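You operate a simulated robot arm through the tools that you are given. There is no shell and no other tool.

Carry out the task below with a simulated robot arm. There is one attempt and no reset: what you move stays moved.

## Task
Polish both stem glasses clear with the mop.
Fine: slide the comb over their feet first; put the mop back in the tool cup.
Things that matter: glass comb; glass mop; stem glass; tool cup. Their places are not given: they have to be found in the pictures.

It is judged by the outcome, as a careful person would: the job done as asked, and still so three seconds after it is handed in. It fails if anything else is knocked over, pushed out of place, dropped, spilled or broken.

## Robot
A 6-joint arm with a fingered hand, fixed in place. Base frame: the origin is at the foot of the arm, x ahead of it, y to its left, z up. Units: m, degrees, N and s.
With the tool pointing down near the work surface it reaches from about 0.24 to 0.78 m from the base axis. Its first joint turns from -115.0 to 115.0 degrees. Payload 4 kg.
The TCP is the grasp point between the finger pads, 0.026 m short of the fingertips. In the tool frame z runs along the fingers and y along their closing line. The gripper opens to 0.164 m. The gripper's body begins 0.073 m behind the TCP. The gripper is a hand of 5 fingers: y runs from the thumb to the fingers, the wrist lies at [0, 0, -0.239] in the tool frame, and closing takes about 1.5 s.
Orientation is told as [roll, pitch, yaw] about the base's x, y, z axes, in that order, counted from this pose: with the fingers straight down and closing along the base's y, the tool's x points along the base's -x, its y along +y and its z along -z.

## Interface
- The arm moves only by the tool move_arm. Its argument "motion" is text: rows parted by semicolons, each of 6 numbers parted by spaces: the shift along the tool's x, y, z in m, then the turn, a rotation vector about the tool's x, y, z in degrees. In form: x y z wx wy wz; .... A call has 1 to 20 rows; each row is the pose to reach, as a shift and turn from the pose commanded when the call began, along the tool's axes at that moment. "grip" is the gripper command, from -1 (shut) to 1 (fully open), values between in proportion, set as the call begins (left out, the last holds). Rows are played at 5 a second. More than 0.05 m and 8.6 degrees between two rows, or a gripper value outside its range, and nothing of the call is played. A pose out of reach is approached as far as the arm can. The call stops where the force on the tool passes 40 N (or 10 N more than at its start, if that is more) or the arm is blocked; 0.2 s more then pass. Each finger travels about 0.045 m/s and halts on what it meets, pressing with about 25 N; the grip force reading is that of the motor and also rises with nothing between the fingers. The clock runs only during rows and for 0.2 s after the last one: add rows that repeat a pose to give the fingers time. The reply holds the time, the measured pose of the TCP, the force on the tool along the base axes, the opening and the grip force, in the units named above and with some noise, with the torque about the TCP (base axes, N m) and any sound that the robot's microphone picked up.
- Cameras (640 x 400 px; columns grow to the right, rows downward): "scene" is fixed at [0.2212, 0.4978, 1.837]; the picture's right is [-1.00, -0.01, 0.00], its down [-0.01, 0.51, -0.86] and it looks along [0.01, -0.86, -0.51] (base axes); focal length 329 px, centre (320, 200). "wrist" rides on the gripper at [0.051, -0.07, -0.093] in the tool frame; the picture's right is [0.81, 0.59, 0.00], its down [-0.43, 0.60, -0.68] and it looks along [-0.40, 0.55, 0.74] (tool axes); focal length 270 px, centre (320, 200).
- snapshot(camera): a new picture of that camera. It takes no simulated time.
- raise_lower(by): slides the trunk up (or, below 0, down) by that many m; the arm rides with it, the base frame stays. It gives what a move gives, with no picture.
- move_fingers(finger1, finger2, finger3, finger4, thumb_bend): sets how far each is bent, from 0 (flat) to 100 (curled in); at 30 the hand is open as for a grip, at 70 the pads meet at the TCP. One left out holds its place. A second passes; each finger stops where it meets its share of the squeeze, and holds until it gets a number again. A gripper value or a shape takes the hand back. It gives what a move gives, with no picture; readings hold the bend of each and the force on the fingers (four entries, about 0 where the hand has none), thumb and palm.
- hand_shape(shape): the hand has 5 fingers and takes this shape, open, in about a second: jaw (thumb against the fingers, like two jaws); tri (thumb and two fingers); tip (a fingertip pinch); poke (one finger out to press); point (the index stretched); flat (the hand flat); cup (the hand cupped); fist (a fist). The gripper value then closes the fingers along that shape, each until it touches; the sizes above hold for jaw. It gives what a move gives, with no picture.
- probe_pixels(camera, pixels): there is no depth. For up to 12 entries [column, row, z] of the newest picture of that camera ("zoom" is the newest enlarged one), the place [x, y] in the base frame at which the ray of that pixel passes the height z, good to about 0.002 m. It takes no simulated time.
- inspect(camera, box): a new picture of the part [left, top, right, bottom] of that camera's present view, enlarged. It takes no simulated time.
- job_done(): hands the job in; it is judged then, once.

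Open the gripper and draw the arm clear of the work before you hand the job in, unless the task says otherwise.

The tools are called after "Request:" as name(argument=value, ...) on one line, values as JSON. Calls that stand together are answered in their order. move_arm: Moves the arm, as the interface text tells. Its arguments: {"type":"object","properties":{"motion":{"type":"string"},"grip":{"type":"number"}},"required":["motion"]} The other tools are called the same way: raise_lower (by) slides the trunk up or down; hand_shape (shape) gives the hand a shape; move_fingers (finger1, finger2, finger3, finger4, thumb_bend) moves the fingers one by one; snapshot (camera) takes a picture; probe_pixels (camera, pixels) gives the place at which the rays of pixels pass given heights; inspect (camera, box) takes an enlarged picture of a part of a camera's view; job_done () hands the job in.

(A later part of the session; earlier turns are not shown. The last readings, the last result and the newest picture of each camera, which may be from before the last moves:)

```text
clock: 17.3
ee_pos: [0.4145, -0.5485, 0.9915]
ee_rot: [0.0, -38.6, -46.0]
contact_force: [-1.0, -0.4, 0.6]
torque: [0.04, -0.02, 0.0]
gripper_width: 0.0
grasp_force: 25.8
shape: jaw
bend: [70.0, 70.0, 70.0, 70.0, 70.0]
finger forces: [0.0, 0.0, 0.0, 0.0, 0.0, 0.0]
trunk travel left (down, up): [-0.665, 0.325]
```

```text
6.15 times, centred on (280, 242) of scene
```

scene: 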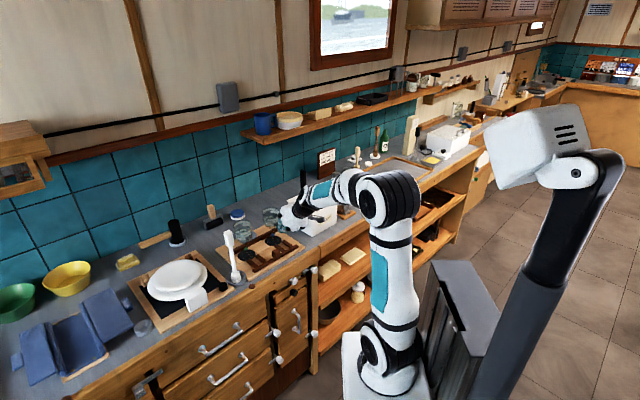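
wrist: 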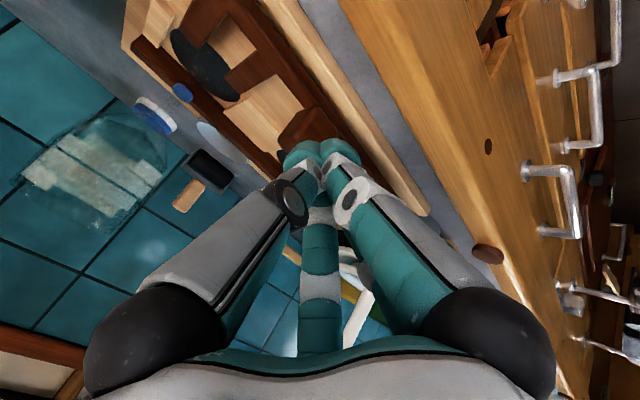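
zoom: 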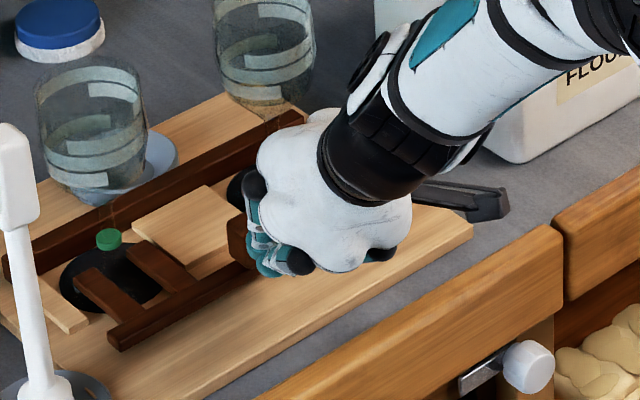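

Tines now cover the feet with stems between them; there is still a gap to the guide block. I advance in 5 mm steps, watching the force.

Request:
move_arm(motion="-0.0039 0.0001 0.0031 0 0 0; -0.0078 0.0002 0.0063 0 0 0; -0.0117 0.0003 0.0094 0 0 0")

Request:
inspect(camera="wrist", box=[120, 0, 440, 200])

Request:
inspect(camera="scene", box=[230, 210, 330, 275])

```text
clock: 18.1
ee_pos: [0.4243, -0.5589, 0.9903]
ee_rot: [0.0, -38.6, -45.9]
contact_force: [-0.8, 0.8, -1.2]
torque: [0.01, 0.0, -0.01]
gripper_width: 0.0001
grasp_force: 24.6
shape: jaw
bend: [70.0, 70.0, 70.0, 70.0, 70.0]
finger forces: [0.1, 0.0, 0.0, 0.1, 0.0, 0.1]
trunk travel left (down, up): [-0.665, 0.325]
```

```text
2.00 times, centred on (280, 100) of wrist
```

zoom: 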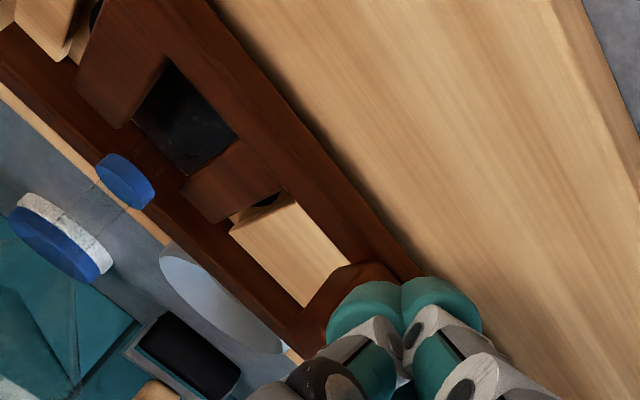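

```text
6.15 times, centred on (280, 242) of scene
```

zoom: 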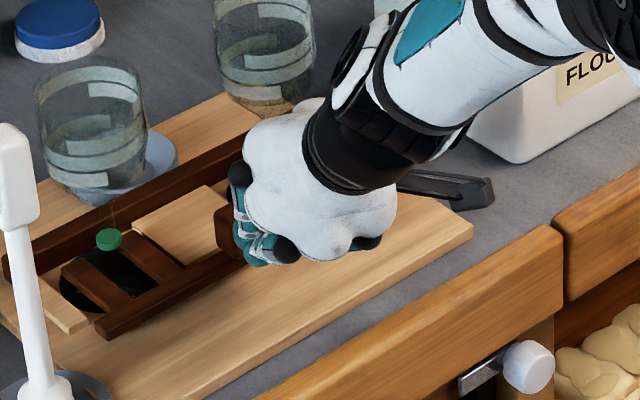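

Tine tips are nearly at the back bar. I continue in small steps of 4 mm for another 12 mm, expecting to feel the stop.

Request:
move_arm(motion="-0.0031 0.0001 0.0025 0 0 0; -0.0062 0.0001 0.005 0 0 0; -0.0078 0.0002 0.0063 0 0 0")

Request:
inspect(camera="wrist", box=[120, 0, 440, 200])

Request:
inspect(camera="scene", box=[230, 220, 310, 270])

```text
clock: 18.9
ee_pos: [0.4298, -0.5646, 0.9913]
ee_rot: [0.0, -38.6, -46.0]
contact_force: [-5.7, 5.0, 1.1]
torque: [0.08, 0.09, 0.02]
gripper_width: 0.0003
grasp_force: 25.0
shape: jaw
bend: [70.0, 70.0, 70.0, 70.0, 70.0]
finger forces: [0.0, 0.1, 0.0, 0.0, 0.0, 0.1]
trunk travel left (down, up): [-0.665, 0.325]
```

```text
2.00 times, centred on (280, 100) of wrist
```

zoom: 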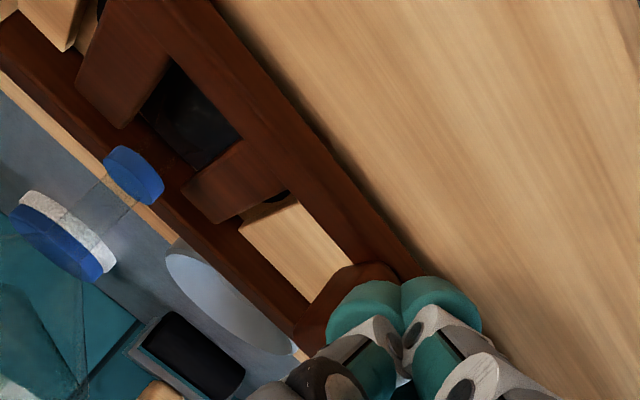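

```text
8.00 times, centred on (270, 245) of scene
```

zoom: 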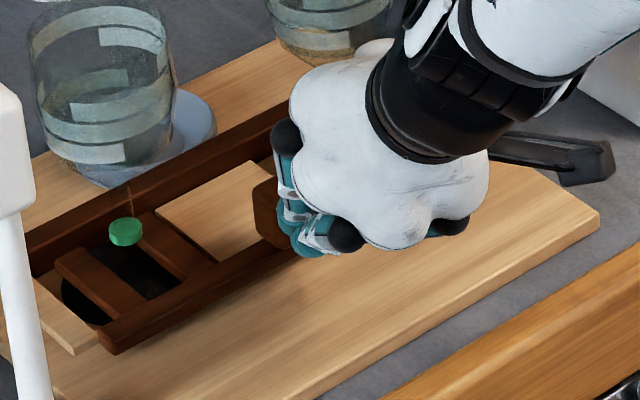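

The force rose to about 7.6 N: the comb is against its stop, tines fully over both feet. I back the fingers away along the slide direction and then rise straight up.

Request:
move_arm(motion="0.0234 0 -0.0188 0 0 0; 0.0468 0 -0.0375 0 0 0; 0.0218 0 -0.0687 0 0 0; -0.0032 0 -0.0999 0 0 0; -0.0282 0 -0.1311 0 0 0; -0.0532 0 -0.1623 0 0 0; -0.0782 0 -0.1935 0 0 0; -0.1032 0 -0.2247 0 0 0")

Request:
inspect(camera="scene", box=[220, 200, 320, 275])

Request:
snapshot(camera="wrist")

```text
clock: 20.7
ee_pos: [0.3897, -0.5234, 1.2315]
ee_rot: [0.0, -38.6, -46.0]
contact_force: [0.6, 0.1, -0.1]
torque: [-0.02, -0.01, -0.02]
gripper_width: 0.0
grasp_force: 25.4
shape: jaw
bend: [70.0, 70.0, 70.0, 70.0, 70.0]
finger forces: [0.1, 0.0, 0.1, 0.0, 0.0, 0.1]
trunk travel left (down, up): [-0.665, 0.325]
```

```text
5.33 times, centred on (270, 238) of scene
```

zoom: 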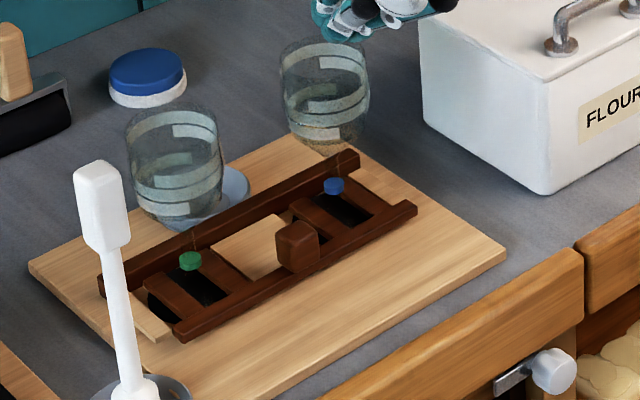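

```text
taken
```

wrist: 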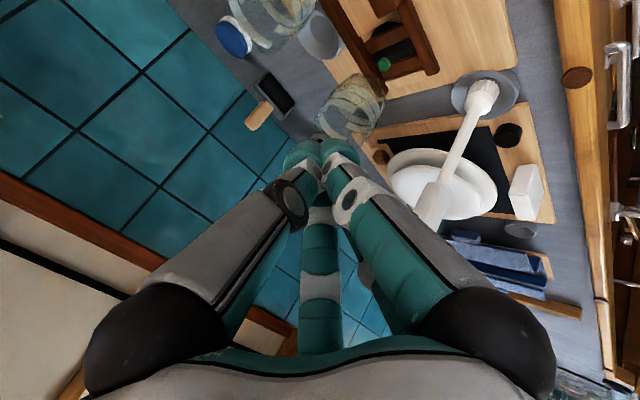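

Both feet are pinned by the comb, stems between the tines, and the glasses are undisturbed. Next I locate the mop: collar at scene (236,273)/wrist (482,98) and handle top at scene (228,233).

Request:
inspect(camera="wrist", box=[400, 60, 560, 260])

Request:
inspect(camera="scene", box=[205, 225, 269, 290])

```text
2.00 times, centred on (480, 160) of wrist
```

zoom: 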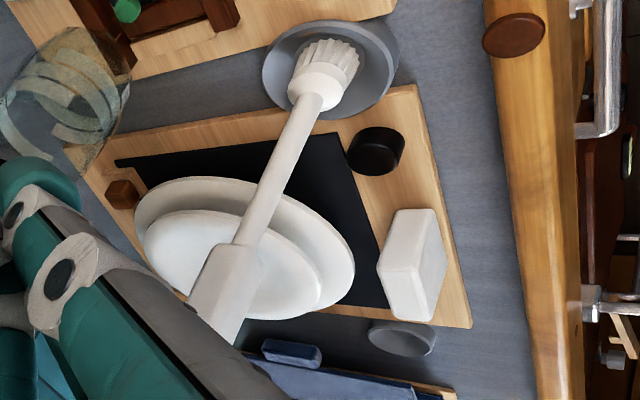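

```text
6.15 times, centred on (237, 258) of scene
```

zoom: 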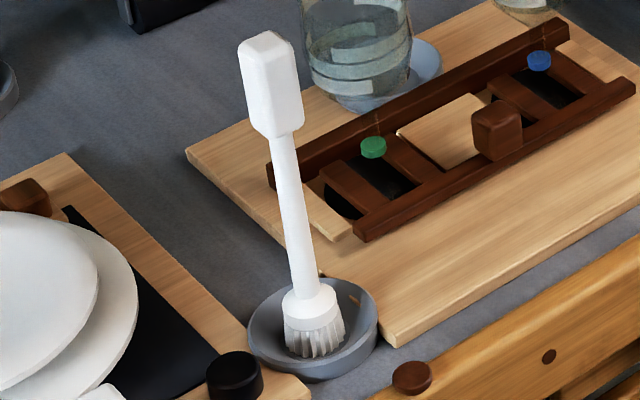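

I probe the matching points: cup centre, collar joint and handle/shaft joint in both views.

Request:
probe_pixels(camera="zoom", pixels=[[314, 325, 0.93], [314, 325, 0.95], [308, 290, 0.96], [308, 290, 0.98], [278, 137, 1.06], [278, 137, 1.1], [264, 38, 1.12], [264, 38, 1.15]])

Request:
probe_pixels(camera="wrist", pixels=[[486, 95, 0.93], [486, 95, 0.95], [476, 109, 0.96], [476, 109, 0.98], [441, 181, 1.06], [441, 181, 1.1], [430, 219, 1.1], [430, 219, 1.15]])

```text
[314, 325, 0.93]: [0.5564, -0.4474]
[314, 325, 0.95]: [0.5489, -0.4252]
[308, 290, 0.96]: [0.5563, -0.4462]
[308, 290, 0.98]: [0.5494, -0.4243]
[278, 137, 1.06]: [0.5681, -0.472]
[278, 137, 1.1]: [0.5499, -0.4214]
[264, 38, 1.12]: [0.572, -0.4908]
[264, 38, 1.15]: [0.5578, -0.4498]
```

```text
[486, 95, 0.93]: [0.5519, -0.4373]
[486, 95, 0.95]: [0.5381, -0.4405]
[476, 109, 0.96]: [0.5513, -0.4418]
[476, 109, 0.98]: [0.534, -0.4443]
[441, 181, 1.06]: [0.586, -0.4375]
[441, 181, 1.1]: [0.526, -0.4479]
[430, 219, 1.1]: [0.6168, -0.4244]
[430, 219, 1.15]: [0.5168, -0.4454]
```

The mop axis is at about (0.5545,-0.4425): handle block from z≈1.083 to 1.153, cup rim ≈0.935. I raise the trunk 0.2 m for a better tool-down reach (hand moves straight up, nothing above it).

Request:
raise_lower(by=0.2)

```text
clock: 22.9
ee_pos: [0.3895, -0.5224, 1.4319]
ee_rot: [0.0, -38.5, -45.9]
contact_force: [-0.2, 0.6, -0.4]
torque: [-0.03, 0.02, 0.01]
gripper_width: 0.0002
grasp_force: 24.9
shape: jaw
bend: [70.0, 70.0, 70.0, 70.0, 70.0]
finger forces: [0.1, 0.0, 0.0, 0.1, 0.0, 0.0]
trunk travel left (down, up): [-0.865, 0.125]
```

I turn the hand back to vertical while moving above the mop handle to (0.5545,-0.4425,1.30), opening the fingers to about 0.1 m.

Request:
move_arm(motion="0.0059 0.0288 0.0235 0 6.42 0; 0.0117 0.0577 0.0469 0 12.83 0; 0.0176 0.0865 0.0704 0 19.25 0; 0.0234 0.1153 0.0938 0 25.67 0; 0.0293 0.1442 0.1173 0 32.08 0; 0.0351 0.173 0.1407 0 38.5 0; 0.0351 0.173 0.1407 0 38.5 0", grip=0.25)

Request:
snapshot(camera="wrist")

Request:
snapshot(camera="scene")

```text
clock: 24.5
ee_pos: [0.5522, -0.4461, 1.2997]
ee_rot: [-0.1, -0.2, -46.0]
contact_force: [0.1, 0.4, -0.2]
torque: [-0.04, -0.01, -0.04]
gripper_width: 0.1024
grasp_force: 0.1
shape: jaw
bend: [32.0, 32.0, 32.0, 32.0, 70.0]
finger forces: [0.0, 0.0, 0.1, 0.0, 0.1, 0.0]
trunk travel left (down, up): [-0.865, 0.125]
```

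```text
taken
```

wrist: 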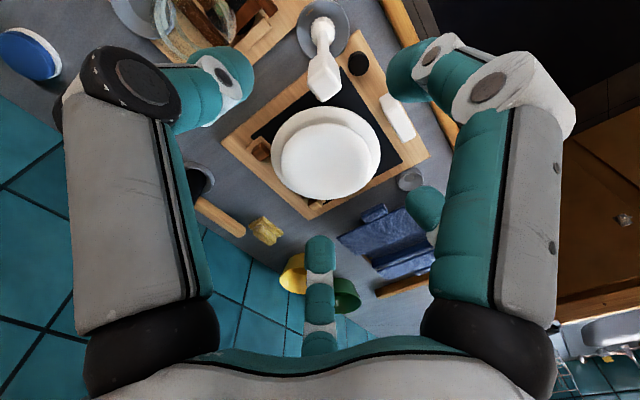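

```text
taken
```

scene: 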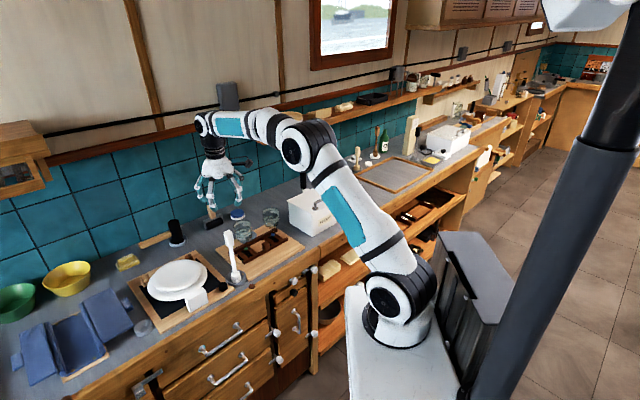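

The hand is above the mop, but in this partial opening the thumb stays curled. I set all fingers evenly half-open with move_fingers and zoom on the handle top to refine its position.

Request:
move_fingers(finger1=42, finger2=42, finger3=42, finger4=42, thumb_bend=42)

Request:
inspect(camera="wrist", box=[240, 0, 400, 110])

Request:
inspect(camera="scene", box=[180, 130, 280, 290])

```text
clock: 25.5
ee_pos: [0.5537, -0.445, 1.3004]
ee_rot: [0.0, -0.2, -46.0]
contact_force: [0.5, -0.2, -0.5]
torque: [0.02, 0.0, -0.01]
gripper_width: 0.0621
grasp_force: 0.1
shape: fingers
bend: [42.0, 42.0, 42.0, 42.0, 42.0]
finger forces: [0.0, 0.0, 0.0, 0.0, 0.0, 0.1]
trunk travel left (down, up): [-0.865, 0.125]
```

```text
3.64 times, centred on (320, 55) of wrist
```

zoom: 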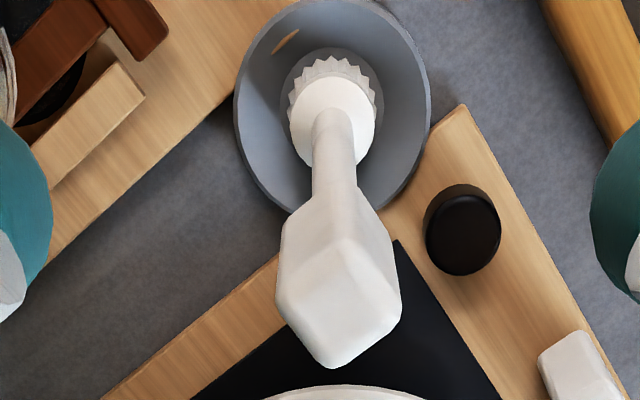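

```text
2.50 times, centred on (230, 210) of scene
```

zoom: 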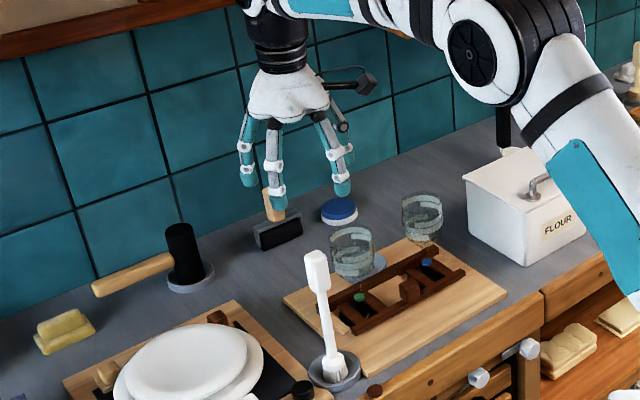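

The handle block's square faces line up with the counter axes. I probe the handle top centre (zoom ≈(340,302)), collar and cup centre from the wrist.

Request:
probe_pixels(camera="wrist", pixels=[[325.5, 83, 1.15], [325.5, 83, 1.16], [323.3, 33.5, 0.964], [322.8, 28, 0.935]])

Request:
inspect(camera="scene", box=[210, 225, 250, 285])

```text
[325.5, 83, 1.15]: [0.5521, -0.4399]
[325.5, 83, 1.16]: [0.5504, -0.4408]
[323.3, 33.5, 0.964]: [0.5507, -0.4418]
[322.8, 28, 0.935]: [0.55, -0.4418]
```

```text
6.67 times, centred on (230, 255) of scene
```

zoom: 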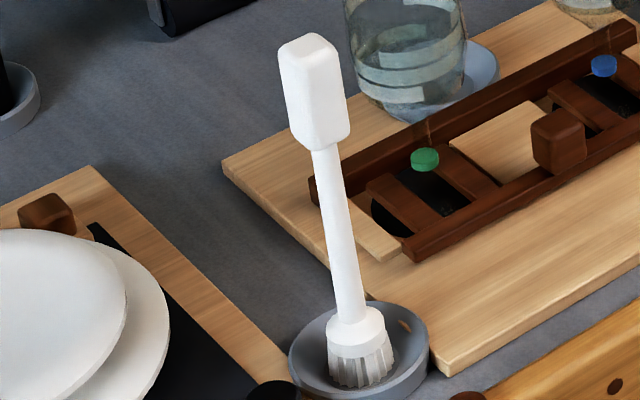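

The mop axis is about (0.552,-0.4415). I open the fingers a little more evenly, then descend around the handle to z≈1.118.

Request:
move_fingers(finger1=37, finger2=37, finger3=37, finger4=37, thumb_bend=37)

Request:
move_arm(motion="0.0034 0.0016 0.0364 0 0 0; 0.0034 0.0016 0.0728 0 0 0; 0.0034 0.0016 0.1092 0 0 0")

Request:
snapshot(camera="wrist")

Request:
inspect(camera="scene", box=[190, 190, 290, 290])

```text
clock: 26.5
ee_pos: [0.5556, -0.4463, 1.3005]
ee_rot: [0.0, -0.2, -46.0]
contact_force: [-0.5, 0.1, 0.5]
torque: [-0.02, 0.0, -0.03]
gripper_width: 0.0742
grasp_force: 0.1
shape: fingers
bend: [37.0, 37.0, 37.0, 37.0, 37.0]
finger forces: [0.0, 0.0, 0.0, 0.0, 0.1, 0.0]
trunk travel left (down, up): [-0.865, 0.125]
```

```text
clock: 27.3
ee_pos: [0.5554, -0.4428, 1.1887]
ee_rot: [-0.1, -0.1, -46.1]
contact_force: [-0.5, -0.7, 0.7]
torque: [0.02, 0.02, 0.03]
gripper_width: 0.0738
grasp_force: 0.0
shape: fingers
bend: [37.0, 37.0, 37.0, 37.0, 37.0]
finger forces: [0.0, 0.0, 0.0, 0.0, 0.1, 0.0]
trunk travel left (down, up): [-0.865, 0.125]
```

```text
taken
```

wrist: 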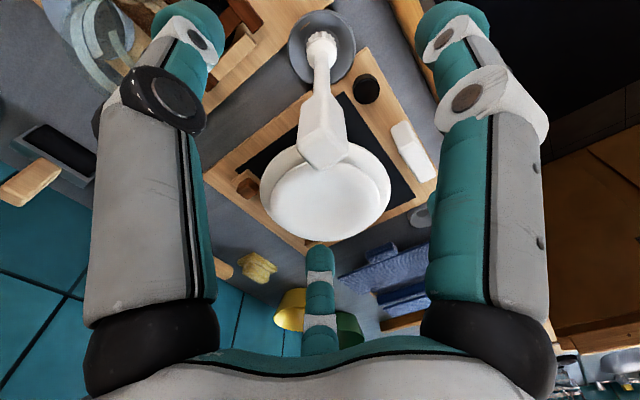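

```text
4.00 times, centred on (240, 240) of scene
```

zoom: 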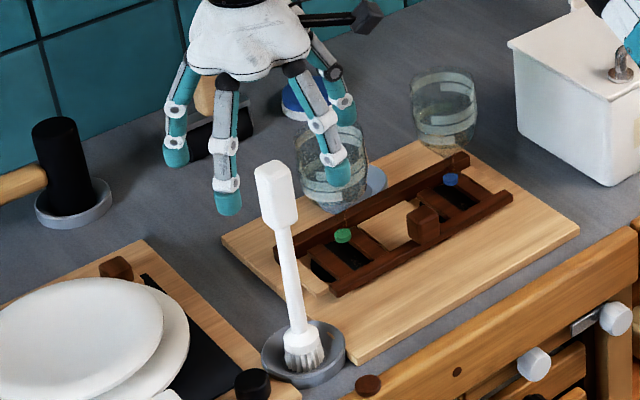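

Fingertips surround the handle top with the handle nearly at the image centre line. I shift 3 mm and descend the remaining 7 cm, watching the force.

Request:
move_arm(motion="0.0028 -0.0015 0.018 0 0 0; 0.0028 -0.0015 0.036 0 0 0; 0.0028 -0.0015 0.054 0 0 0; 0.0028 -0.0015 0.071 0 0 0")

Request:
snapshot(camera="wrist")

Request:
inspect(camera="scene", box=[190, 190, 290, 290])

```text
clock: 28.3
ee_pos: [0.5522, -0.4418, 1.118]
ee_rot: [0.0, 0.1, -46.0]
contact_force: [0.8, 0.4, -0.2]
torque: [-0.03, 0.01, 0.0]
gripper_width: 0.074
grasp_force: 0.0
shape: fingers
bend: [37.0, 37.0, 37.0, 37.0, 37.0]
finger forces: [0.0, 0.0, 0.0, 0.0, 0.0, 0.0]
trunk travel left (down, up): [-0.865, 0.125]
```

```text
taken
```

wrist: 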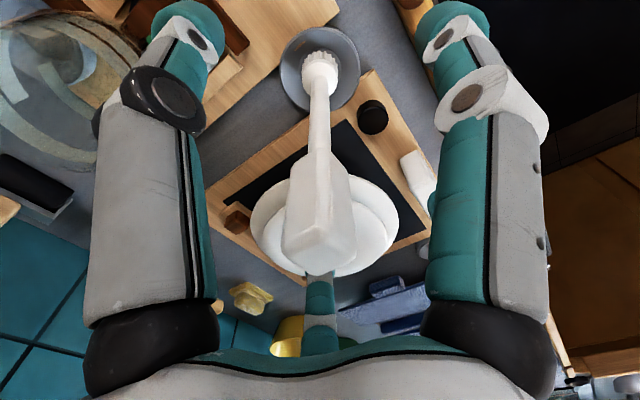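

```text
4.00 times, centred on (240, 240) of scene
```

zoom: 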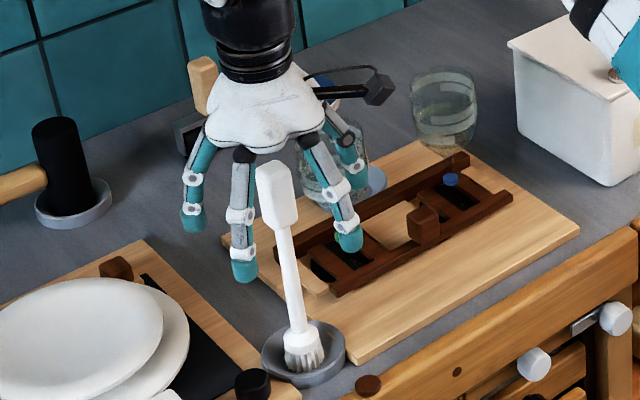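

The handle is centred between the fingers in both views (wrist column ≈322). I close the grip and wait two seconds.

Request:
move_arm(motion="0 0 0 0 0 0; 0 0 0 0 0 0; 0 0 0 0 0 0; 0 0 0 0 0 0; 0 0 0 0 0 0; 0 0 0 0 0 0; 0 0 0 0 0 0; 0 0 0 0 0 0; 0 0 0 0 0 0; 0 0 0 0 0 0", grip=-1)

Request:
snapshot(camera="wrist")

Request:
inspect(camera="scene", box=[190, 190, 290, 290])

```text
clock: 30.5
ee_pos: [0.552, -0.4421, 1.1185]
ee_rot: [-0.1, -0.1, -46.1]
contact_force: [-0.5, 1.5, -0.3]
torque: [-0.01, 0.01, -0.01]
gripper_width: 0.0225
grasp_force: 24.9
shape: jaw
bend: [76.0, 55.0, 79.0, 78.0, 70.0]
finger forces: [20.5, 22.4, 18.0, 22.5, 22.9, 0.0]
trunk travel left (down, up): [-0.865, 0.125]
```

```text
taken
```

wrist: 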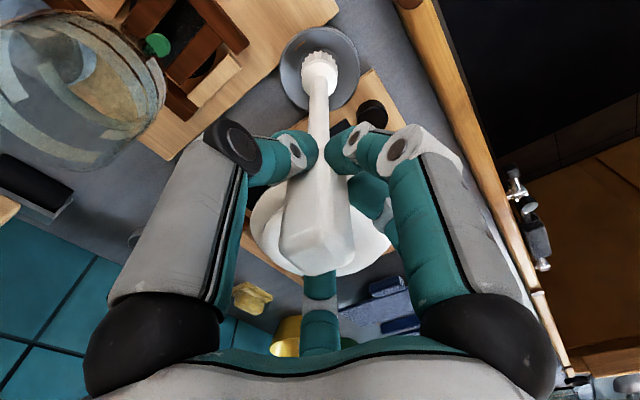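

```text
4.00 times, centred on (240, 240) of scene
```

zoom: 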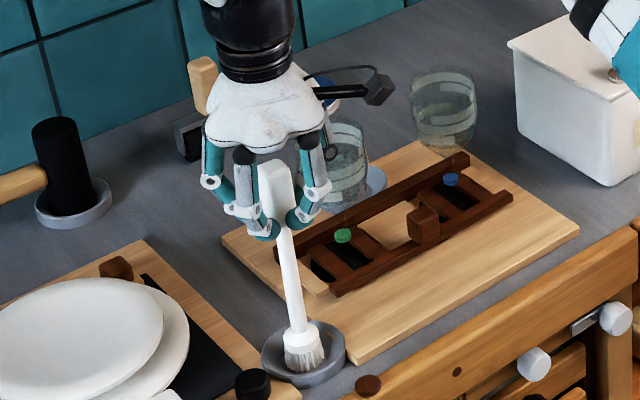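

All five fingers press ~20 N on the handle and the mop stands straight. I lift it 0.23 m straight up so its head clears the glass rims.

Request:
move_arm(motion="0 0 -0.02 0 0 0; 0 0 -0.05 0 0 0; 0 0 -0.095 0 0 0; 0 0 -0.14 0 0 0; 0 0 -0.185 0 0 0; 0 0 -0.23 0 0 0; 0 0 -0.23 0 0 0")

Request:
snapshot(camera="wrist")

Request:
inspect(camera="scene", box=[180, 140, 300, 290])

```text
clock: 32.1
ee_pos: [0.5436, -0.4333, 1.3369]
ee_rot: [0.1, -0.6, -46.0]
contact_force: [-0.6, -0.4, -0.8]
torque: [0.02, 0.01, 0.03]
gripper_width: 0.0227
grasp_force: 25.0
shape: jaw
bend: [76.0, 79.0, 79.0, 78.0, 70.0]
finger forces: [20.2, 22.3, 17.9, 23.3, 23.8, 0.1]
out of reach, approached as far as the arm can: row 6, 7
trunk travel left (down, up): [-0.865, 0.125]
```

```text
taken
```

wrist: 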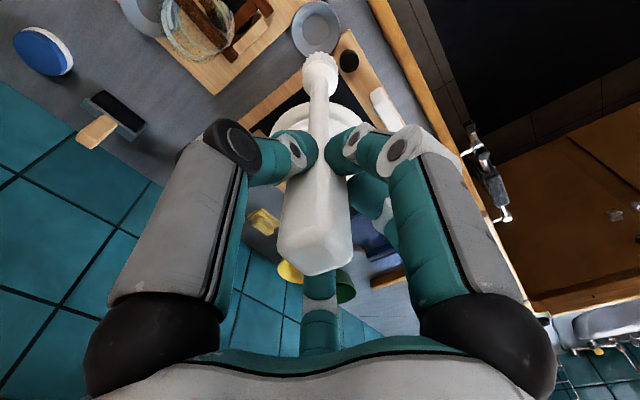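

```text
2.67 times, centred on (240, 215) of scene
```

zoom: 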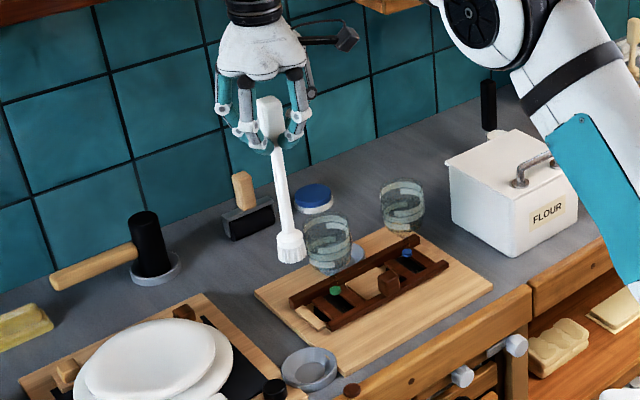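

The mop is out of the cup and hanging straight; the arm hit its reach limit at z=1.337. I raise the trunk the remaining 0.125 m to gain reach towards the glasses.

Request:
raise_lower(by=0.125)

```text
clock: 33.6
ee_pos: [0.5429, -0.4332, 1.4608]
ee_rot: [0.0, -0.6, -46.0]
contact_force: [0.4, -0.6, -0.6]
torque: [0.0, 0.03, 0.02]
gripper_width: 0.0226
grasp_force: 25.1
shape: jaw
bend: [76.0, 79.0, 79.0, 78.0, 70.0]
finger forces: [20.3, 22.3, 17.9, 23.2, 23.9, 0.0]
trunk travel left (down, up): [-0.99, 0.0]
```

Trunk is at the top. I move so the mop head comes above the green-ring glass, with a 10° outward tilt to stay inside reach, head kept about 3 cm above the rim.

Request:
move_arm(motion="-0.0131 -0.0203 0.0272 0 -1.88 0; -0.0261 -0.0407 0.0543 0 -3.76 0; -0.0392 -0.061 0.0815 0 -5.64 0; -0.0522 -0.0814 0.1086 0 -7.52 0; -0.0653 -0.1017 0.1358 0 -9.4 0; -0.0653 -0.1017 0.1358 0 -9.4 0")

Request:
snapshot(camera="wrist")

Request:
inspect(camera="scene", box=[190, 140, 310, 270])

```text
clock: 35.0
ee_pos: [0.515, -0.5514, 1.3263]
ee_rot: [-0.1, -9.9, -46.0]
contact_force: [0.0, -0.5, -0.4]
torque: [0.01, -0.01, -0.01]
gripper_width: 0.0222
grasp_force: 24.6
shape: jaw
bend: [76.0, 79.0, 79.0, 78.0, 70.0]
finger forces: [20.1, 22.3, 17.9, 23.3, 24.1, 0.2]
trunk travel left (down, up): [-0.99, 0.0]
```

```text
taken
```

wrist: 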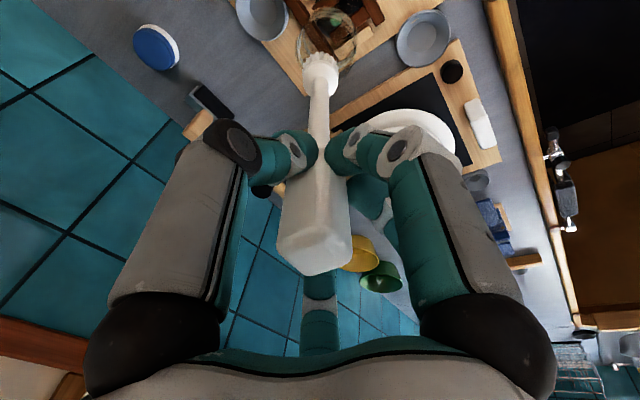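

```text
3.08 times, centred on (250, 205) of scene
```

zoom: 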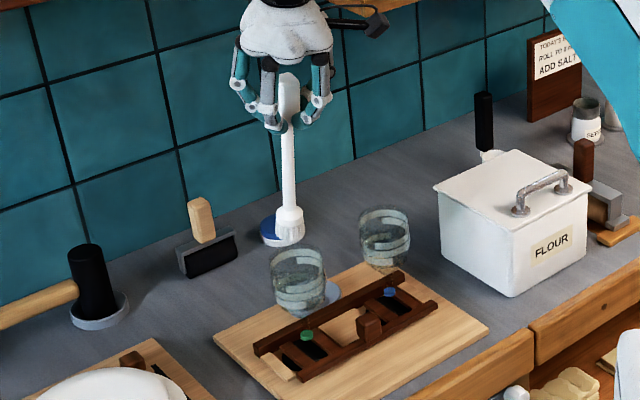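

Reached. The mop head is close above the green-ring glass; I zoom in both cameras to check its alignment with the rim.

Request:
inspect(camera="wrist", box=[260, 0, 400, 90])

Request:
inspect(camera="scene", box=[215, 190, 295, 250])

```text
4.44 times, centred on (330, 45) of wrist
```

zoom: 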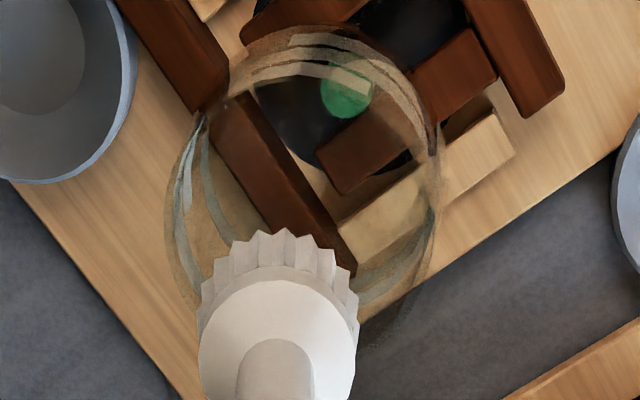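

```text
6.67 times, centred on (255, 220) of scene
```

zoom: 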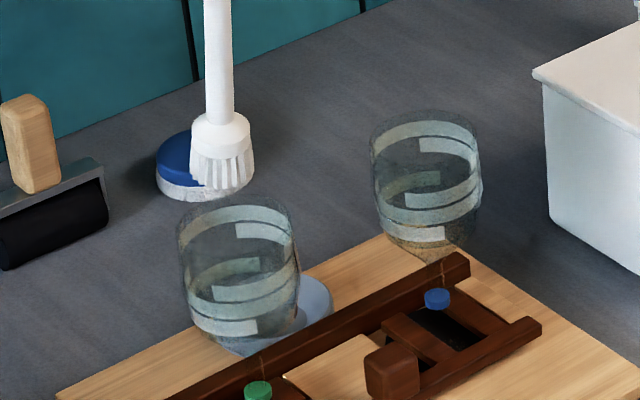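

I probe the rim centres of both glasses in the scene zoom at candidate heights, along with the mop head bottom.

Request:
probe_pixels(camera="zoom", pixels=[[237, 222, 1.08], [237, 222, 1.1], [427, 140, 1.08], [427, 140, 1.1], [224, 185, 1.12], [224, 185, 1.14], [178, 230, 1.09], [297, 230, 1.09], [370, 145, 1.09], [481, 145, 1.09]])

Request:
probe_pixels(camera="wrist", pixels=[[325.5, 52.9, 1.08], [325.5, 52.9, 1.1], [295, 52, 1.09], [357, 52, 1.09], [319.5, 57, 1.12], [319.5, 57, 1.14]])

```text
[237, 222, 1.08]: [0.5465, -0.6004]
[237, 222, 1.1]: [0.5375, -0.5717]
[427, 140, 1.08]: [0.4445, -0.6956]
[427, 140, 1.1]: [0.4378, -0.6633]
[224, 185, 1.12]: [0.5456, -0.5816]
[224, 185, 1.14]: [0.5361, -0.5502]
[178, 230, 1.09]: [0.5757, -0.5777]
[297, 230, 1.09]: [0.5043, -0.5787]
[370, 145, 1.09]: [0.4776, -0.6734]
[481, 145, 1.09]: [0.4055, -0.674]
```

```text
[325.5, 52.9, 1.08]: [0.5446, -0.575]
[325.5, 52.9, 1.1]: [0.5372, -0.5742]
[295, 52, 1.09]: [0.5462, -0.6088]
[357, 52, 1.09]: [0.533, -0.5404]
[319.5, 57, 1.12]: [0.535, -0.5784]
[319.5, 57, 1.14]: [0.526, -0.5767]
```

Fused estimates: green-ring glass axis ≈(0.540,-0.5755), rim z≈1.097; mop head bottom at ≈(0.541,-0.578,1.134). I correct 2–3 mm and lower the head 6 cm slowly into the bowl.

Request:
move_arm(motion="0.0059 0.001 0.0193 0 0 0; 0.0093 0.001 0.039 0 0 0; 0.0128 0.001 0.0587 0 0 0; 0.0128 0.001 0.0587 0 0 0")

Request:
inspect(camera="wrist", box=[240, 0, 400, 100])

Request:
inspect(camera="scene", box=[215, 190, 295, 250])

```text
clock: 36.0
ee_pos: [0.5149, -0.5494, 1.2667]
ee_rot: [0.0, -10.0, -46.0]
contact_force: [0.1, -0.4, -1.3]
torque: [-0.01, 0.01, -0.01]
gripper_width: 0.0223
grasp_force: 25.2
shape: jaw
bend: [76.0, 79.0, 79.0, 78.0, 70.0]
finger forces: [20.1, 22.3, 18.0, 23.3, 24.2, 0.1]
trunk travel left (down, up): [-0.99, 0.0]
```

```text
4.00 times, centred on (320, 50) of wrist
```

zoom: 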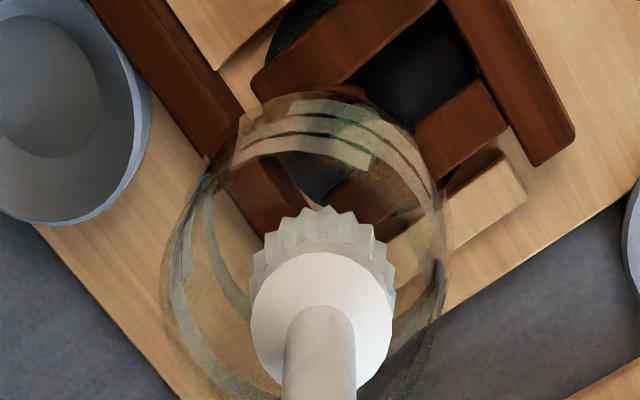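

```text
6.67 times, centred on (255, 220) of scene
```

zoom: 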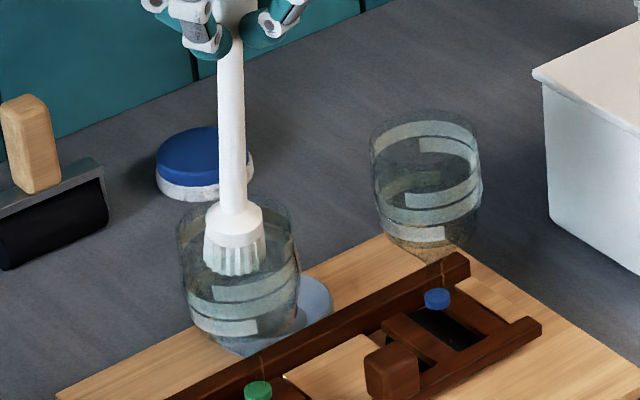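

The head is inside the bowl with no contact force, and the upper smear already seems gone. I lower it another 4.5 cm gently.

Request:
move_arm(motion="0.0026 0 0.0148 0 0 0; 0.0052 0 0.0296 0 0 0; 0.0077 0 0.0443 0 0 0; 0.0077 0 0.0443 0 0 0")

Request:
inspect(camera="wrist", box=[240, 0, 400, 100])

Request:
inspect(camera="scene", box=[215, 190, 295, 250])

```text
clock: 37.0
ee_pos: [0.5137, -0.5489, 1.2254]
ee_rot: [0.0, -10.2, -46.0]
contact_force: [-0.3, 0.8, 14.6]
torque: [-0.09, -0.01, 0.0]
gripper_width: 0.0227
grasp_force: 25.1
shape: jaw
bend: [76.0, 79.0, 80.0, 78.0, 70.0]
finger forces: [21.2, 23.9, 19.3, 25.2, 26.3, 0.1]
trunk travel left (down, up): [-0.99, 0.0]
```

```text
4.00 times, centred on (320, 50) of wrist
```

zoom: 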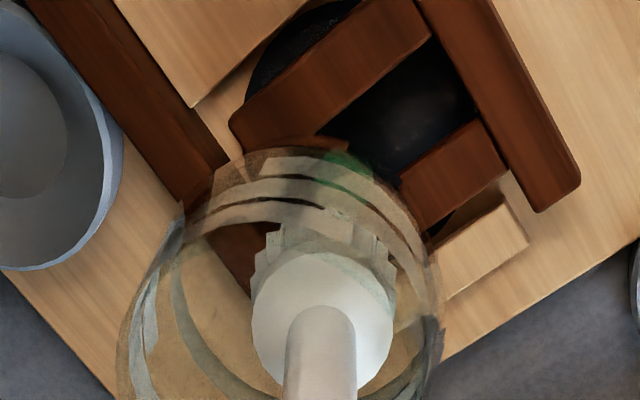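

```text
6.67 times, centred on (255, 220) of scene
```

zoom: 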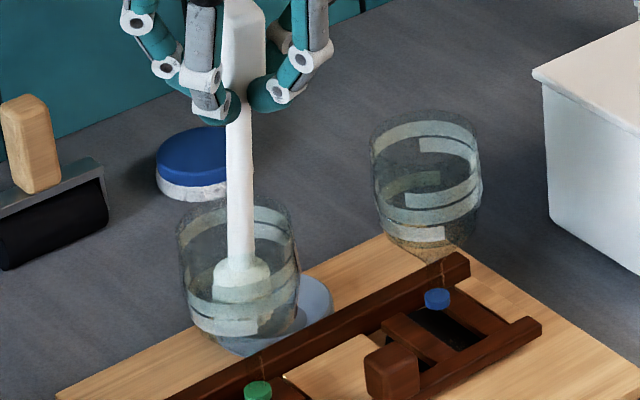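

Contact with the bowl's bottom (14.6 N). I raise 6 mm to relieve it, then look closely at the smears.

Request:
move_arm(motion="-0.001 0 -0.0059 0 0 0; -0.001 0 -0.0059 0 0 0")

Request:
inspect(camera="scene", box=[230, 210, 262, 245])

Request:
inspect(camera="scene", box=[255, 200, 295, 240])

```text
clock: 37.6
ee_pos: [0.5159, -0.5483, 1.2257]
ee_rot: [0.0, -9.8, -46.0]
contact_force: [-0.8, 0.6, -0.7]
torque: [0.02, 0.01, 0.01]
gripper_width: 0.0227
grasp_force: 25.0
shape: jaw
bend: [76.0, 79.0, 80.0, 78.0, 70.0]
finger forces: [20.8, 23.3, 18.5, 24.2, 25.0, 0.1]
trunk travel left (down, up): [-0.99, 0.0]
```

```text
11.43 times, centred on (246, 228) of scene
```

zoom: 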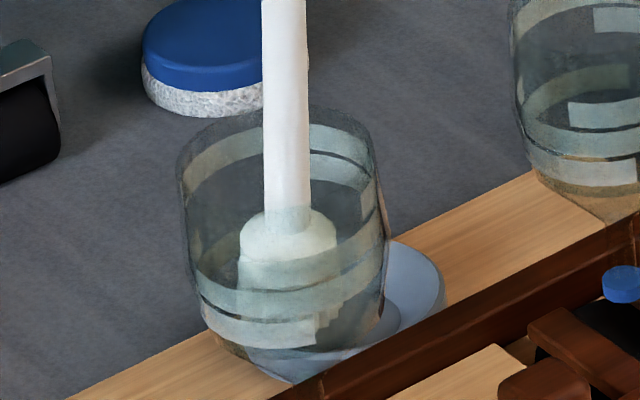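

```text
10.00 times, centred on (275, 220) of scene
```

zoom: 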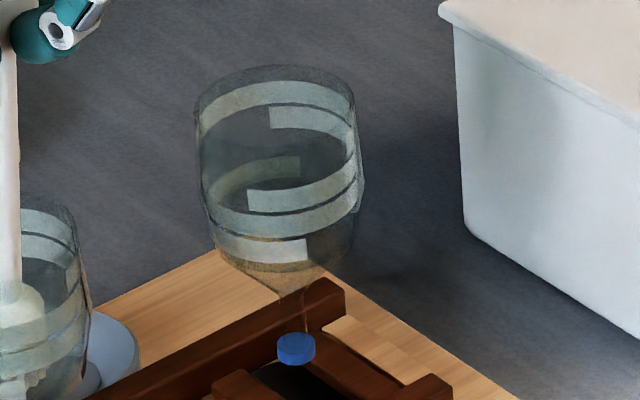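

Contact is relieved and the smears remain, so the wall has to be rubbed. I run a gentle 10 mm-radius orbit of the head around the bowl axis at this height and then check the smears and force.

Request:
move_arm(motion="-0.0127 -0.0014 0.0022 0 0 0; -0.0114 0.0036 0.0020 0 0 0; -0.0078 0.0073 0.0014 0 0 0; -0.0029 0.0086 0.0005 0 0 0; 0.0021 0.0073 -0.0004 0 0 0; 0.0057 0.0036 -0.0010 0 0 0; 0.0070 -0.0014 -0.0012 0 0 0; 0.0057 -0.0064 -0.0010 0 0 0; 0.0021 -0.0101 -0.0004 0 0 0; -0.0029 -0.0114 0.0005 0 0 0; -0.0078 -0.0101 0.0014 0 0 0; -0.0114 -0.0064 0.0020 0 0 0; -0.0127 -0.0014 0.0022 0 0 0")

Request:
inspect(camera="scene", box=[230, 210, 262, 245])

Request:
inspect(camera="wrist", box=[240, 0, 400, 100])

```text
clock: 40.4
ee_pos: [0.5227, -0.559, 1.2276]
ee_rot: [0.0, -10.0, -46.0]
contact_force: [0.1, -0.4, -0.9]
torque: [0.0, 0.0, 0.01]
gripper_width: 0.0225
grasp_force: 24.8
shape: jaw
bend: [76.0, 79.0, 80.0, 78.0, 70.0]
finger forces: [20.7, 23.4, 18.4, 24.0, 25.1, 0.0]
trunk travel left (down, up): [-0.99, 0.0]
```

```text
11.43 times, centred on (246, 228) of scene
```

zoom: 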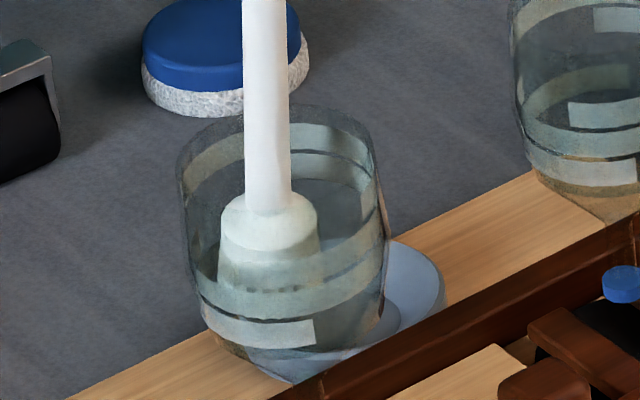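

```text
4.00 times, centred on (320, 50) of wrist
```

zoom: 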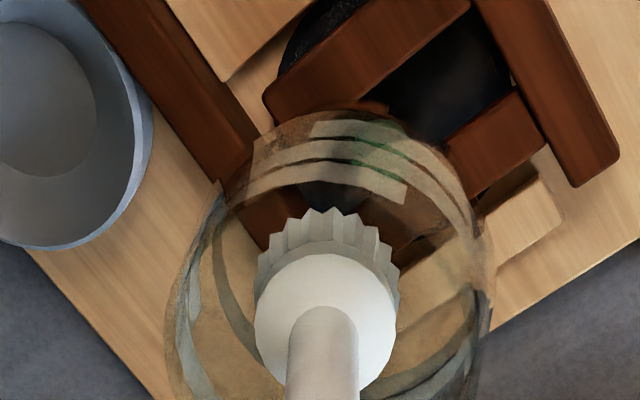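

No wall contact at 10 mm and the smears remain. I push outward in small steps to find where the head touches the wall.

Request:
move_arm(motion="-0.002 0 0.0003 0 0 0; -0.0039 0 0.0007 0 0 0; -0.0059 0 0.001 0 0 0; -0.0059 0 0.001 0 0 0")

Request:
inspect(camera="scene", box=[230, 210, 262, 245])

Request:
inspect(camera="wrist", box=[240, 0, 400, 100])

```text
clock: 41.4
ee_pos: [0.5289, -0.5644, 1.2272]
ee_rot: [0.0, -10.0, -46.1]
contact_force: [0.5, 0.4, -1.5]
torque: [0.05, 0.04, -0.05]
gripper_width: 0.0226
grasp_force: 25.3
shape: jaw
bend: [76.0, 79.0, 80.0, 78.0, 70.0]
finger forces: [20.8, 23.5, 18.1, 23.7, 25.0, 0.1]
trunk travel left (down, up): [-0.99, 0.0]
```

```text
11.43 times, centred on (246, 228) of scene
```

zoom: 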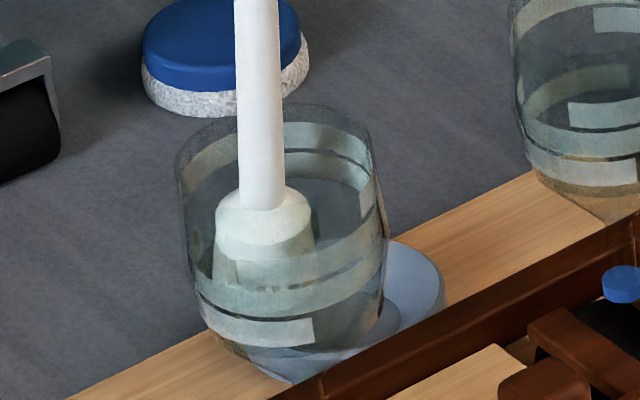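

```text
4.00 times, centred on (320, 50) of wrist
```

zoom: 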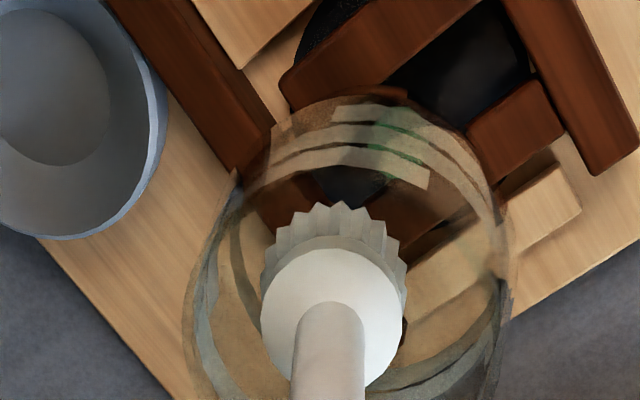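

Contact is just starting (small torque). I zoom in on the untouched blue-ring glass to understand how its smears are laid out in height and around the bowl.

Request:
inspect(camera="scene", box=[262, 204, 288, 232])

Request:
inspect(camera="scene", box=[232, 215, 260, 243])

Request:
snapshot(camera="wrist")

```text
14.29 times, centred on (275, 218) of scene
```

zoom: 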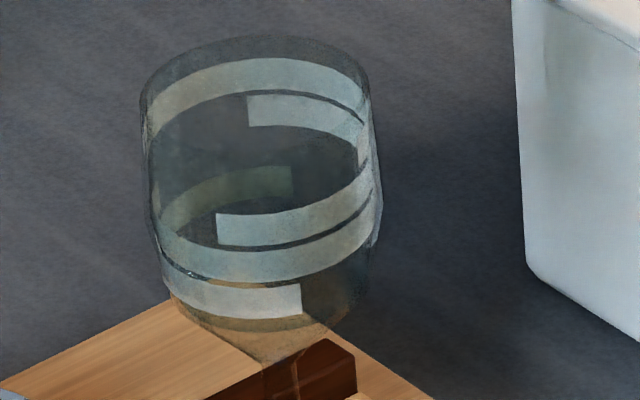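

```text
14.29 times, centred on (246, 229) of scene
```

zoom: 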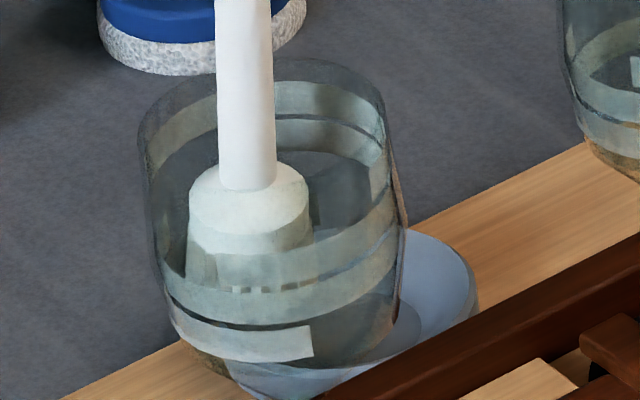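

```text
taken
```

wrist: 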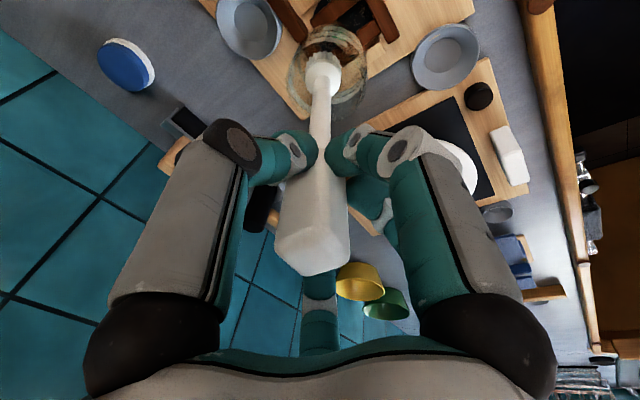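

The smears are three C-shaped rings at roughly z≈1.08, 1.066 and 1.047, all inside, so I must rub the wall with the bristles. I run the first quarter of an 18 mm orbit (contact radius) and read the force.

Request:
move_arm(motion="0.0006 0.0047 -0.0001 0 0 0; 0.0024 0.009 -0.0004 0 0 0; 0.0052 0.0127 -0.0009 0 0 0; 0.0089 0.0156 -0.0015 0 0 0; 0.0131 0.0174 -0.0023 0 0 0; 0.0177 0.018 -0.0031 0 0 0")

Request:
inspect(camera="scene", box=[232, 215, 260, 243])

```text
clock: 42.8
ee_pos: [0.5269, -0.5385, 1.2271]
ee_rot: [0.0, -10.1, -46.0]
contact_force: [0.0, -0.4, -0.8]
torque: [-0.12, 0.05, -0.01]
gripper_width: 0.023
grasp_force: 25.0
shape: jaw
bend: [76.0, 79.0, 80.0, 78.0, 70.0]
finger forces: [20.4, 23.0, 18.2, 24.1, 25.4, 0.0]
trunk travel left (down, up): [-0.99, 0.0]
```

```text
14.29 times, centred on (246, 229) of scene
```

zoom: 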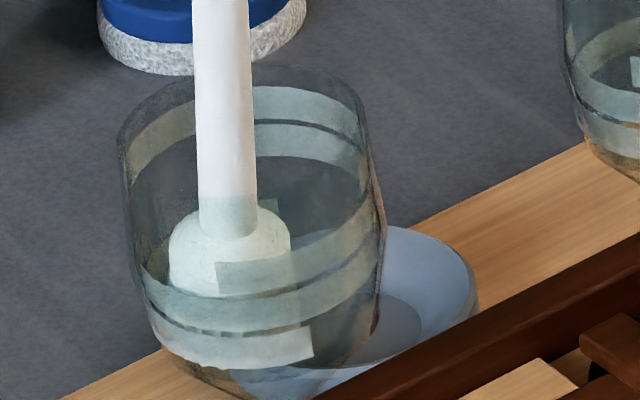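

The bowl outline shifted a few pixels left under a light ~0.6 N push. I check whether the glass is tilting or sliding at its foot.

Request:
inspect(camera="scene", box=[225, 205, 295, 265])

Request:
inspect(camera="wrist", box=[240, 0, 440, 120])

```text
6.67 times, centred on (260, 235) of scene
```

zoom: 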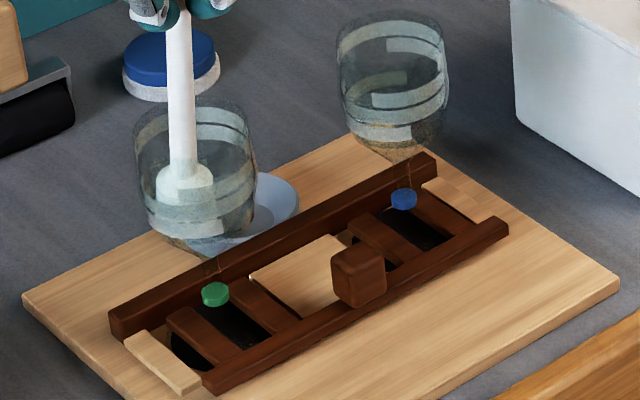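

```text
3.20 times, centred on (340, 60) of wrist
```

zoom: 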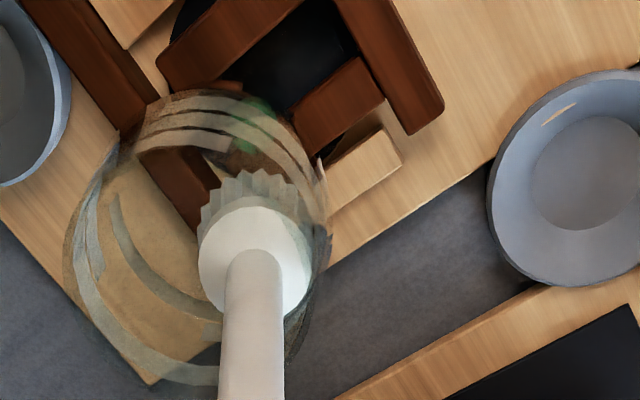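

Only the foot slid ~5 mm within the comb, and the part of the lowest smear I rubbed is gone, so light wall contact does clear it. The 10° tilt makes the collar hit the near wall first, so I centre the head and reduce the tilt to about 3°, pivoting about the head.

Request:
move_arm(motion="0 -0.006 0 0 0 0; 0 -0.012 0 0 0 0; -0.0079 -0.012 0.0002 0 2.33 0; -0.0159 -0.012 0.0007 0 4.67 0; -0.0238 -0.012 0.0015 0 7 0; -0.0238 -0.012 0.0015 0 7 0")

Request:
inspect(camera="scene", box=[232, 215, 260, 243])

Request:
inspect(camera="wrist", box=[240, 0, 440, 120])

```text
clock: 44.2
ee_pos: [0.5364, -0.5634, 1.231]
ee_rot: [0.0, -2.9, -45.9]
contact_force: [-0.4, -0.1, -0.8]
torque: [-0.03, 0.02, -0.01]
gripper_width: 0.0227
grasp_force: 25.7
shape: jaw
bend: [76.0, 79.0, 80.0, 78.0, 70.0]
finger forces: [20.1, 22.8, 18.1, 23.9, 25.2, 0.0]
trunk travel left (down, up): [-0.99, 0.0]
```

```text
14.29 times, centred on (246, 229) of scene
```

zoom: 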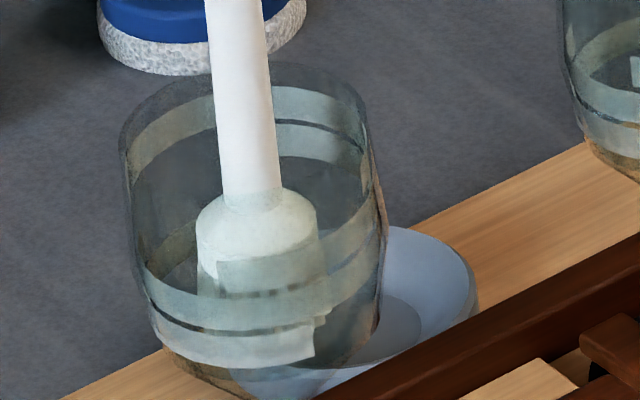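

```text
3.20 times, centred on (340, 60) of wrist
```

zoom: 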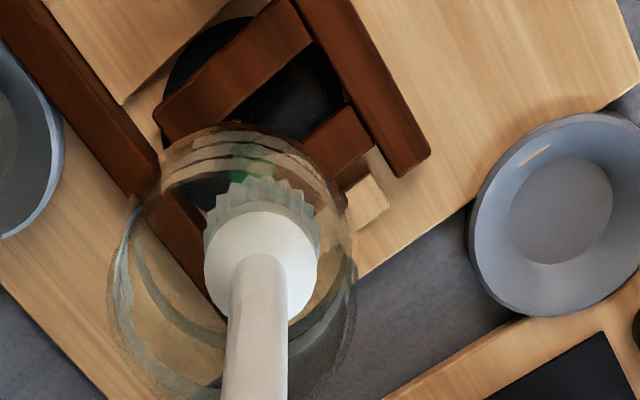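

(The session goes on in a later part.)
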